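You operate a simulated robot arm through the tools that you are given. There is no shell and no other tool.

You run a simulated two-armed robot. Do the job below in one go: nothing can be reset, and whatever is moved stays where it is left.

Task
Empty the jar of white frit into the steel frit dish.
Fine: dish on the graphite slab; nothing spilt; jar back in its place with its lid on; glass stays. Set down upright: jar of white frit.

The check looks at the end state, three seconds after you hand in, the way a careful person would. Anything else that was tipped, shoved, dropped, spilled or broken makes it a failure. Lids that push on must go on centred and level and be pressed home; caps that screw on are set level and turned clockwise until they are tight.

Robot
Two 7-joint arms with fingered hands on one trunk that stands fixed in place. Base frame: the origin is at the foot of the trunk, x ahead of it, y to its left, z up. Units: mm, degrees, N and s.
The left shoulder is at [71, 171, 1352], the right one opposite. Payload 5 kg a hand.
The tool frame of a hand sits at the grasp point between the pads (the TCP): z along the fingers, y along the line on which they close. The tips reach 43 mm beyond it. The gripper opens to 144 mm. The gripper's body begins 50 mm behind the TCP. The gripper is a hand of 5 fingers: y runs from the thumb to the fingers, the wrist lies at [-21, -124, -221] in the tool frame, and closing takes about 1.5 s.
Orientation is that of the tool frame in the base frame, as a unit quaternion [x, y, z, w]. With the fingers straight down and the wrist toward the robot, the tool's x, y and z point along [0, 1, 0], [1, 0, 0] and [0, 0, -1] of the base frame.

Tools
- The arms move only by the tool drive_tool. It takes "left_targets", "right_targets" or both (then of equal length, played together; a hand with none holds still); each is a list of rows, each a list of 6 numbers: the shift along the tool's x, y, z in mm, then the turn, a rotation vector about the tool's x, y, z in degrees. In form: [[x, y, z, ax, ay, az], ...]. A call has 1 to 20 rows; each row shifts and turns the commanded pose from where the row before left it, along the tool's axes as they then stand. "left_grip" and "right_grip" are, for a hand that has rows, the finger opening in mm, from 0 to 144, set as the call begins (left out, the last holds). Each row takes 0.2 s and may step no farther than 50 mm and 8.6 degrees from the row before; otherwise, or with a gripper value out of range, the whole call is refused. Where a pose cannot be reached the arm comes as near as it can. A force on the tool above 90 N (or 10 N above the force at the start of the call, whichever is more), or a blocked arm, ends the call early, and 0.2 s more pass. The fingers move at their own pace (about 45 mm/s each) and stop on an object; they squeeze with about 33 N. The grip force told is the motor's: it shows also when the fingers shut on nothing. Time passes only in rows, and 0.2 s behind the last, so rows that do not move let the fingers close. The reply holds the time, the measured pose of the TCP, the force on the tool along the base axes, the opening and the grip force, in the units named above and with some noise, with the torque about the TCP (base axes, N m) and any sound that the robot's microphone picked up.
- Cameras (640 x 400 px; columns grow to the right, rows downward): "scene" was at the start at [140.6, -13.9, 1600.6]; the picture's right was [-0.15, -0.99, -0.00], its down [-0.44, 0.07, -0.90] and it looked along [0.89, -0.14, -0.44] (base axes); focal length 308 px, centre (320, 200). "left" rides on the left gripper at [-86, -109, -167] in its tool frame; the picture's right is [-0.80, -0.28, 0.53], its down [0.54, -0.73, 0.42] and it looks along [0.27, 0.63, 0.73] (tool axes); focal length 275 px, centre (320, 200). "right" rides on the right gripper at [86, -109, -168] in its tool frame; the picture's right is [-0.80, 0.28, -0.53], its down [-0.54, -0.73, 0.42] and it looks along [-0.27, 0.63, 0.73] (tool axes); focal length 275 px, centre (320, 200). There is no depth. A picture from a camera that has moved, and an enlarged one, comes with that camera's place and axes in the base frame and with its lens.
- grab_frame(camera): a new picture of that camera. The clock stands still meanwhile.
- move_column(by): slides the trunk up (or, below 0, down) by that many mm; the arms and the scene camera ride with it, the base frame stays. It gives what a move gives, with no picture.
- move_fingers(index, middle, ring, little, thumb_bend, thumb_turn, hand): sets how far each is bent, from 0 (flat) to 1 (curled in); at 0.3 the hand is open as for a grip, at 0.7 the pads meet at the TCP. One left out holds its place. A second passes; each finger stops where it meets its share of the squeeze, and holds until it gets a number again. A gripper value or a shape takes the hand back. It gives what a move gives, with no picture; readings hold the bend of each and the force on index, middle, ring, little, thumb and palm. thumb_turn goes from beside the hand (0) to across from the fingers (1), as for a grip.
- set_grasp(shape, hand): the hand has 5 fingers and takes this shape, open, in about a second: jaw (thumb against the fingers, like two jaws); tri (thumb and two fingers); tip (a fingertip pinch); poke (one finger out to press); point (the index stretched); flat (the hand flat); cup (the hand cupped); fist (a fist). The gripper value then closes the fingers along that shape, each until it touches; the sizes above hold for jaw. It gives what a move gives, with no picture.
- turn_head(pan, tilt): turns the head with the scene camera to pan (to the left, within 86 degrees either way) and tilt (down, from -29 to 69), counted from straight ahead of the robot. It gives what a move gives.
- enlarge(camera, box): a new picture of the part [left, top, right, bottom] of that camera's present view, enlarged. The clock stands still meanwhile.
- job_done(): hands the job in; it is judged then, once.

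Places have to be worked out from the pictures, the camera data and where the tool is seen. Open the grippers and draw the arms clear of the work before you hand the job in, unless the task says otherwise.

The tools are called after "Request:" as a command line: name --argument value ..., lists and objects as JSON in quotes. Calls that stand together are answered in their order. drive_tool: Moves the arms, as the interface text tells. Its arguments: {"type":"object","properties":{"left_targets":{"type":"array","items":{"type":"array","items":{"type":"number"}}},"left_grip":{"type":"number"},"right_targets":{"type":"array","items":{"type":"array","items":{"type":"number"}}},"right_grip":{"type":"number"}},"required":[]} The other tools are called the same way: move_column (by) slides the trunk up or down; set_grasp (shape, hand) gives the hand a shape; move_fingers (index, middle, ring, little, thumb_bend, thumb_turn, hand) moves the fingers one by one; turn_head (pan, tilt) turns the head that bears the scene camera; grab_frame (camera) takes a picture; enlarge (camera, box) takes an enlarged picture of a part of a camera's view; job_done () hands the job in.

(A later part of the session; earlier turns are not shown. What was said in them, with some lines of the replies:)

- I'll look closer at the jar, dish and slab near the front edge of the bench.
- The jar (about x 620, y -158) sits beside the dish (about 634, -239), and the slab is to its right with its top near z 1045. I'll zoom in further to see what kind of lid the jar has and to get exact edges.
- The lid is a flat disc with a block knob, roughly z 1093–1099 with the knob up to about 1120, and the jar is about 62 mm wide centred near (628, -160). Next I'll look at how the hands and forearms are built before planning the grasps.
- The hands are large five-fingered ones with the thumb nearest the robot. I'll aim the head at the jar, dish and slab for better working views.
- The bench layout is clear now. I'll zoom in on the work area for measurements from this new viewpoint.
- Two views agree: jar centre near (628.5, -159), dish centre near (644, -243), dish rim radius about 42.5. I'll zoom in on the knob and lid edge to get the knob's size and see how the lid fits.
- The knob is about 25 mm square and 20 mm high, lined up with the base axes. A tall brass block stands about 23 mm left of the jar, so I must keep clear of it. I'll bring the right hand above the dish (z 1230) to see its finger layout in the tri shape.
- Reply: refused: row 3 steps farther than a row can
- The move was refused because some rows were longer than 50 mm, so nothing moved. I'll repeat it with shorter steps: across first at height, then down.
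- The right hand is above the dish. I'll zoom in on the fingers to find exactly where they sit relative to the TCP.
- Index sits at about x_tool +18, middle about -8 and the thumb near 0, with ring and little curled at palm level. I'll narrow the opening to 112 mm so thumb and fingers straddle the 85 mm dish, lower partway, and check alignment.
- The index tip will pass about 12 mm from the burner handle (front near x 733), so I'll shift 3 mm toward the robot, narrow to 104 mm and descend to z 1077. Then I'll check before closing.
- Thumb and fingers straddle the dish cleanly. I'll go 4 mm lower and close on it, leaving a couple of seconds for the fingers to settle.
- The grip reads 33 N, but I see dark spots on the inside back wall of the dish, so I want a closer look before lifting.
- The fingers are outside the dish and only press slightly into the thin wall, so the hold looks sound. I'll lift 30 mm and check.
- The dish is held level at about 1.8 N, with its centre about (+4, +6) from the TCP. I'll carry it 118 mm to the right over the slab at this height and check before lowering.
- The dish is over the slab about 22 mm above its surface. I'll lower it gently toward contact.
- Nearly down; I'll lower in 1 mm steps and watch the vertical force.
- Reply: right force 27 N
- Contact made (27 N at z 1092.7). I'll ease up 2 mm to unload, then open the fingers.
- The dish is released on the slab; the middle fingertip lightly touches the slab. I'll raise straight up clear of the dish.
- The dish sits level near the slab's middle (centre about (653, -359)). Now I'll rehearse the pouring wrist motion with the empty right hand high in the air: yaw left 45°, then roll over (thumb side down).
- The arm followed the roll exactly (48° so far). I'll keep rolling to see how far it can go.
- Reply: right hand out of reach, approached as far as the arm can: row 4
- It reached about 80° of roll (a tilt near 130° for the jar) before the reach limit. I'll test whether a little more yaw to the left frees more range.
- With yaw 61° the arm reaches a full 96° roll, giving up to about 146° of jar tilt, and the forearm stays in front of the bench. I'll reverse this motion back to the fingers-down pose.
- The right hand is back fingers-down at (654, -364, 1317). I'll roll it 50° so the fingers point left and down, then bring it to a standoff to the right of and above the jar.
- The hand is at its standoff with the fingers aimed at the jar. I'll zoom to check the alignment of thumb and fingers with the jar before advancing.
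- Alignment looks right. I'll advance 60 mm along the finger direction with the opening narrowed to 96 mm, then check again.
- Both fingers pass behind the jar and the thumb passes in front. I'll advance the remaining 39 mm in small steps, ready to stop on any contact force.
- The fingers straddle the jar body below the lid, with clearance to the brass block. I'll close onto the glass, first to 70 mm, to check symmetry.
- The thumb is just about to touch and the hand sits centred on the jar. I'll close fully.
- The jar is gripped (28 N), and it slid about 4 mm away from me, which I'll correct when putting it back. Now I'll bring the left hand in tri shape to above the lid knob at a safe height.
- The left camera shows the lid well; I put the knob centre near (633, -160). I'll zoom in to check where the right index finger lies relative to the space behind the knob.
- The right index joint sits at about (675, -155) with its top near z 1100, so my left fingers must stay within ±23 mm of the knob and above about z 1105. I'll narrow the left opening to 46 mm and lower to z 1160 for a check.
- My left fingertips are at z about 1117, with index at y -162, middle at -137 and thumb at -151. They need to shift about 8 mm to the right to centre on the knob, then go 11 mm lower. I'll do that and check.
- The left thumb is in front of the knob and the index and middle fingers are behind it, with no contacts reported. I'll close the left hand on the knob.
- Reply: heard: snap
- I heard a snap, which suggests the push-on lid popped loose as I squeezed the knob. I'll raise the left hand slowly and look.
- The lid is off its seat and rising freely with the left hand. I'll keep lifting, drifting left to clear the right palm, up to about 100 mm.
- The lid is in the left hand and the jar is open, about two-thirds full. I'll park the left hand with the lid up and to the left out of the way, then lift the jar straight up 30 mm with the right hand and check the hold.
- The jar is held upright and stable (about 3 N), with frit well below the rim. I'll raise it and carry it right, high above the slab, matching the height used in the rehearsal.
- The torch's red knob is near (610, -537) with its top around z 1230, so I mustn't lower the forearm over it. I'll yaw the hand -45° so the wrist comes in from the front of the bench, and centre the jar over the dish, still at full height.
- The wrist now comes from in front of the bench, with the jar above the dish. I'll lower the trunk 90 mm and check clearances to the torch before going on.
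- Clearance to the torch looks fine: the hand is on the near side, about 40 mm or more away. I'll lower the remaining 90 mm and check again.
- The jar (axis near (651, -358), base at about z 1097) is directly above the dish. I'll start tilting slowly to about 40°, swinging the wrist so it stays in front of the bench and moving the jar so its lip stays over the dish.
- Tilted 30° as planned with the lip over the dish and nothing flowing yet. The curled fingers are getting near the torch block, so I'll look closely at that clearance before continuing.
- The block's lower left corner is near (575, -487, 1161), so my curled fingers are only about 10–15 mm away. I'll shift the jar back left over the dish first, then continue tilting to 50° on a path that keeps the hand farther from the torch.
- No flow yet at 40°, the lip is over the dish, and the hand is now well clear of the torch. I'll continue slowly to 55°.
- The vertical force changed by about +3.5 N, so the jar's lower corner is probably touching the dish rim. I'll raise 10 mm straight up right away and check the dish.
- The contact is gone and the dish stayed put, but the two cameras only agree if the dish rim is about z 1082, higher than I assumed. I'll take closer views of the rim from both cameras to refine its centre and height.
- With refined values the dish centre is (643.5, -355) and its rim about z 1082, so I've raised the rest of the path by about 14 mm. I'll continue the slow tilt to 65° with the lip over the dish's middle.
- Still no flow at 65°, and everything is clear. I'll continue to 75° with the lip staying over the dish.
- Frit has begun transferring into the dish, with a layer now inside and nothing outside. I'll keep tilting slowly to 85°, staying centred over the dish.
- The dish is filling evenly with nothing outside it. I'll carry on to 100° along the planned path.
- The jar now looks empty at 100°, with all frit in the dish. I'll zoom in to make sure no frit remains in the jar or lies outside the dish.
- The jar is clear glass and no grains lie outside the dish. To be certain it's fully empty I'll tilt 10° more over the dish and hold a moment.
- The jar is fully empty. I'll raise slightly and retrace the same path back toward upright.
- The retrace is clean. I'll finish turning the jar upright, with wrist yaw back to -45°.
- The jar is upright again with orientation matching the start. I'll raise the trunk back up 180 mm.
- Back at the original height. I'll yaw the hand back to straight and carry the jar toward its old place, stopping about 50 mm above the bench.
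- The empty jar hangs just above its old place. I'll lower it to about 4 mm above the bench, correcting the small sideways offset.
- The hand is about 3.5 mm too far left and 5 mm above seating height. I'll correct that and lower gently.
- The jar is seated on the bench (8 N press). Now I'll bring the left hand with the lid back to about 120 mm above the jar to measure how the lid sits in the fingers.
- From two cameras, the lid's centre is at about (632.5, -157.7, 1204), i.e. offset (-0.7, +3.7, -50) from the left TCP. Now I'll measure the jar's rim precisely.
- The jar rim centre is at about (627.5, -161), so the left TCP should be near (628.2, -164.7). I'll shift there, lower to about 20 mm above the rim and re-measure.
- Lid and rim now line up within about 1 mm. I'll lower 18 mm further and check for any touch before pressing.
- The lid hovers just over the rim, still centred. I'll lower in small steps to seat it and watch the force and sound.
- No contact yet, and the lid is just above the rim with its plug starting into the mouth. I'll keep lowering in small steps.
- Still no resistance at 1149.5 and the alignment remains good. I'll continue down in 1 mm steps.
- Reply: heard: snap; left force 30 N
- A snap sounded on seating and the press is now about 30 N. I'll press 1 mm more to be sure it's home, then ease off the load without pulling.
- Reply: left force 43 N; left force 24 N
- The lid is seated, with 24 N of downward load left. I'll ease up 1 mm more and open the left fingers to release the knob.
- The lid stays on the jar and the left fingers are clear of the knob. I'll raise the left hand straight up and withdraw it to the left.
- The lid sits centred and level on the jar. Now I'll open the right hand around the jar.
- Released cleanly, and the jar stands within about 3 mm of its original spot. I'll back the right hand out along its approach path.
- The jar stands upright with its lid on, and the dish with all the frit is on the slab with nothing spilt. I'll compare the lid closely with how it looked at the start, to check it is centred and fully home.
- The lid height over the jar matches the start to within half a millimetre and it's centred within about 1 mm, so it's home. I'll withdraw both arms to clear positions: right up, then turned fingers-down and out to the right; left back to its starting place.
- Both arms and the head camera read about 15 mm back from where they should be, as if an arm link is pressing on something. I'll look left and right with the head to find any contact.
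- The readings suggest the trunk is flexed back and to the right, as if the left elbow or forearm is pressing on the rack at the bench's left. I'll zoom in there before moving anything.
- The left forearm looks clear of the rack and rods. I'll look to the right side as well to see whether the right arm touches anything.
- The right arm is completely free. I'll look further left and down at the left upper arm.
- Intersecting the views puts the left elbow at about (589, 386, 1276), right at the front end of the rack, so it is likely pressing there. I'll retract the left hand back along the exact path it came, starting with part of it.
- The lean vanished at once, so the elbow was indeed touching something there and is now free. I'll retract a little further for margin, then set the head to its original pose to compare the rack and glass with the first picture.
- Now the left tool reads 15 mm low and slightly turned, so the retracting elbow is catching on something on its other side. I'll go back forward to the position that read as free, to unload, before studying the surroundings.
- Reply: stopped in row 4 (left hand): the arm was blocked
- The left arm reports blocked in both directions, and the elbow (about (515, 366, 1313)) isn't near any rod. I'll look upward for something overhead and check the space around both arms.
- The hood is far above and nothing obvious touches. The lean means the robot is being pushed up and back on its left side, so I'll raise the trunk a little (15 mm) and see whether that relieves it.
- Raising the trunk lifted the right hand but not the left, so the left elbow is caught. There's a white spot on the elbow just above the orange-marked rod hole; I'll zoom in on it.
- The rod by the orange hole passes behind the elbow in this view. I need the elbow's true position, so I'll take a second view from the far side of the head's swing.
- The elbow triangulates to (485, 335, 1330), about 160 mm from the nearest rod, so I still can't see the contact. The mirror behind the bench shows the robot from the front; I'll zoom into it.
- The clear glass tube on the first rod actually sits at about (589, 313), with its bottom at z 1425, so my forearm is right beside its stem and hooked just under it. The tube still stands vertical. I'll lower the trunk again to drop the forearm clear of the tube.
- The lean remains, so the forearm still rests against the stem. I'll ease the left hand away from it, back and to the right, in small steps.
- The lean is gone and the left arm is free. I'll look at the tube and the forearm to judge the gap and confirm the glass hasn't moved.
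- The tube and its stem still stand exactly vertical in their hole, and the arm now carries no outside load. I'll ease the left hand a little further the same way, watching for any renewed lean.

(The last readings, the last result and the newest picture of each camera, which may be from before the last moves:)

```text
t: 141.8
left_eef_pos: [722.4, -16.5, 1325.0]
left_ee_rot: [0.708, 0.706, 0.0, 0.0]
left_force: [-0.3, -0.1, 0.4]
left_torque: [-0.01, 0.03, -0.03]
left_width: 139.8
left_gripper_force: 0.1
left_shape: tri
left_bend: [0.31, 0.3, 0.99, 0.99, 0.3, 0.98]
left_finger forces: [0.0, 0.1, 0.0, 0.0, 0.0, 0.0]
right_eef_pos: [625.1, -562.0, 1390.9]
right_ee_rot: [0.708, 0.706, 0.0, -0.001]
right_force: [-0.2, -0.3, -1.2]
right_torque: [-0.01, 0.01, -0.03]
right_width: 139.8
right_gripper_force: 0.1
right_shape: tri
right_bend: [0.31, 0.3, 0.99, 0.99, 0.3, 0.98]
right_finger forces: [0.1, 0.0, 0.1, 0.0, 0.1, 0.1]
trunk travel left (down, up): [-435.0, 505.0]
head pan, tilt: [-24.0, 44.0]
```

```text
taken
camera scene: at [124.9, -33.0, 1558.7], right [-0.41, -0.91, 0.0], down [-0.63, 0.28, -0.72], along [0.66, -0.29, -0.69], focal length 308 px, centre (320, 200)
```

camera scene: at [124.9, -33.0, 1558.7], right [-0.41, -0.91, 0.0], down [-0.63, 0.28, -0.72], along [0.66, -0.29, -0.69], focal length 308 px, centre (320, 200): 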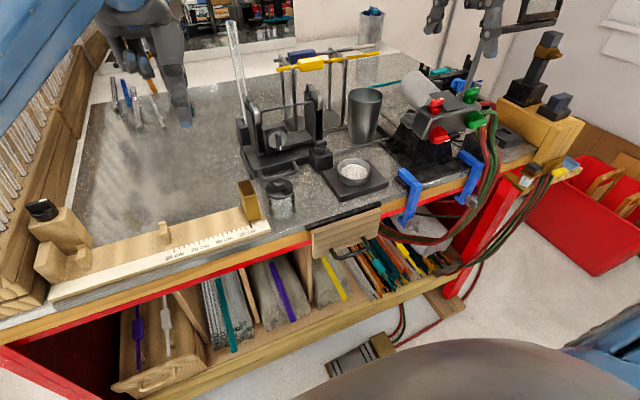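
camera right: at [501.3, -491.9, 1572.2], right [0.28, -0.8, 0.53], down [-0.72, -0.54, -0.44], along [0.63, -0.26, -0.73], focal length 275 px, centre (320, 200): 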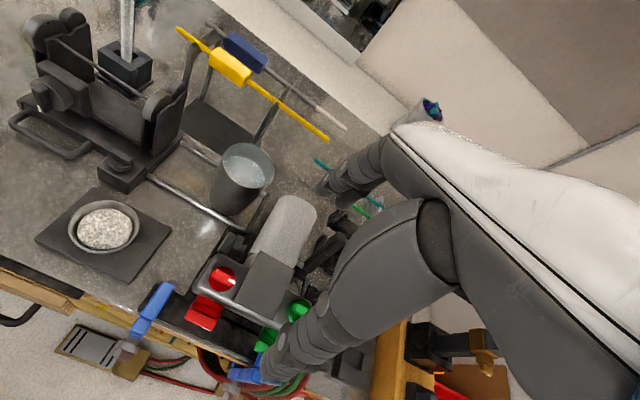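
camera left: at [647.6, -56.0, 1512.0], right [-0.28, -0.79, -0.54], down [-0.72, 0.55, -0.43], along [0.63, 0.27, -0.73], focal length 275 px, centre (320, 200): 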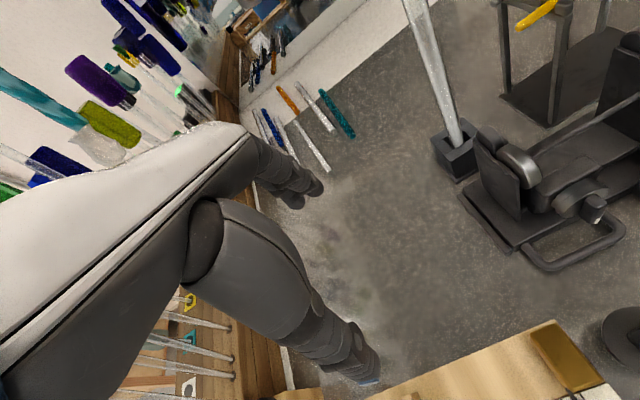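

Everything is free again and the head camera sits exactly where it should. I'll take the starting view once more to compare the glass rack, and zoom on the jar and dish for a final check.

Request:
turn_head --pan -8.9 --tilt 26.4

Request:
grab_frame --camera "scene"

Request:
enlarge --camera "scene" --box '[300, 260, 480, 372]'

Request:
enlarge --camera "scene" --box '[0, 20, 200, 300]'

```text
t: 142.7
left_eef_pos: [721.9, -17.9, 1323.6]
left_ee_rot: [0.708, 0.706, 0.0, 0.0]
left_force: [-0.9, -0.5, -1.1]
left_torque: [0.02, 0.0, 0.02]
left_width: 140.0
left_gripper_force: 0.1
left_shape: tri
left_bend: [0.31, 0.3, 0.99, 0.99, 0.3, 0.98]
left_finger forces: [0.1, 0.0, 0.1, 0.0, 0.1, 0.0]
right_eef_pos: [625.0, -561.5, 1389.3]
right_ee_rot: [0.708, 0.706, 0.0, 0.0]
right_force: [-0.1, -0.6, -0.9]
right_torque: [0.0, 0.02, 0.0]
right_width: 139.7
right_gripper_force: 0.1
right_shape: tri
right_bend: [0.31, 0.3, 0.99, 0.99, 0.3, 0.98]
right_finger forces: [0.0, 0.0, 0.0, 0.0, 0.0, 0.0]
trunk travel left (down, up): [-435.0, 505.0]
head pan, tilt: [-8.9, 26.4]
```

```text
taken
camera scene: at [140.5, -14.0, 1585.5], right [-0.16, -0.99, 0.0], down [-0.44, 0.07, -0.9], along [0.88, -0.14, -0.45], focal length 308 px, centre (320, 200)
```

scene: 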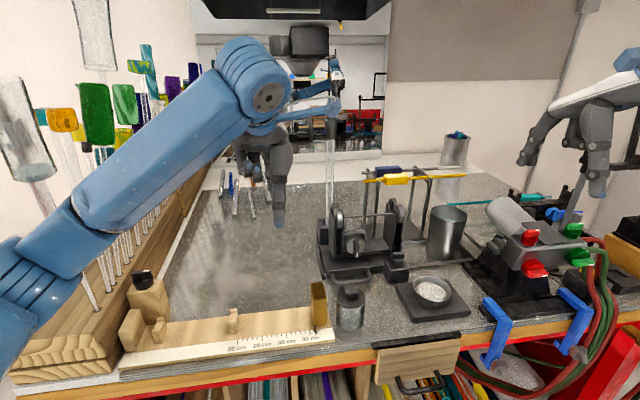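

```text
3.56 times, centred on (390, 316) of scene
camera zoom: at [140.5, -14.0, 1585.5], right [-0.16, -0.99, 0.0], down [-0.44, 0.07, -0.9], along [0.88, -0.14, -0.45], focal length 1096 px, centre (71, -212)
```

zoom: 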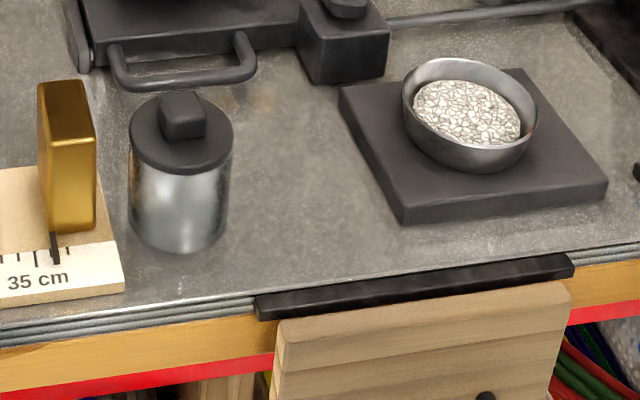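

```text
1.43 times, centred on (100, 160) of scene
camera zoom: at [140.5, -14.0, 1585.5], right [-0.16, -0.99, 0.0], down [-0.44, 0.07, -0.9], along [0.88, -0.14, -0.45], focal length 440 px, centre (634, 257)
```

zoom: 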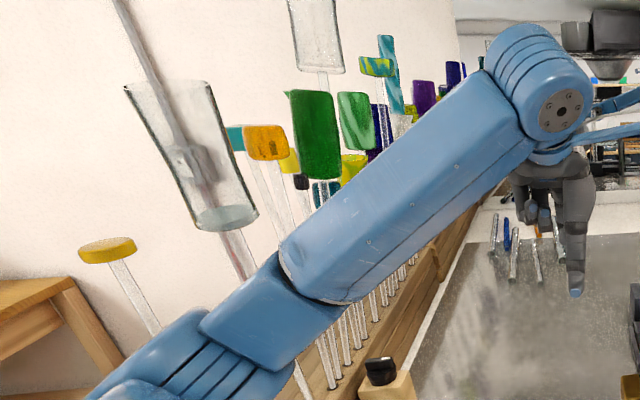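

Everything matches the starting view: the glass rack is standing and unmoved, and the brass block, ruler and burner are undisturbed. The jar is upright with its lid on in its place. The dish holds all the frit on the slab with nothing spilt, the hands are open and the arms are clear. I'm handing in.

Request:
job_done

```text
The job is handed in.
```

I handed in the job. The jar of white frit is empty, and all the frit is in the steel dish on the graphite slab, with none visible outside it.

- **Jar:** it stands upright about 3 mm from where it started. The lid snapped on with about 43 N of press. It is centred within about 1 mm and sits at the same height as before.
- **Dish:** I moved it onto the slab before pouring. While tilting, the jar's lower edge touched the dish rim (about 3.5 N) and may have shifted the dish a few millimetres. It stayed flat on the slab.
- **Glass rack:** while I withdrew the left arm, its forearm pressed on something at the left glass rack, most likely the stem of the first clear tube. It pushed hard enough to lean the robot about 15 mm, and it took several moves to free. I heard no breakage. The tube still stands vertical, and the rack looks the same as in the first picture.

Both hands are open and clear of the work. The trunk is 15 mm lower than at the start.
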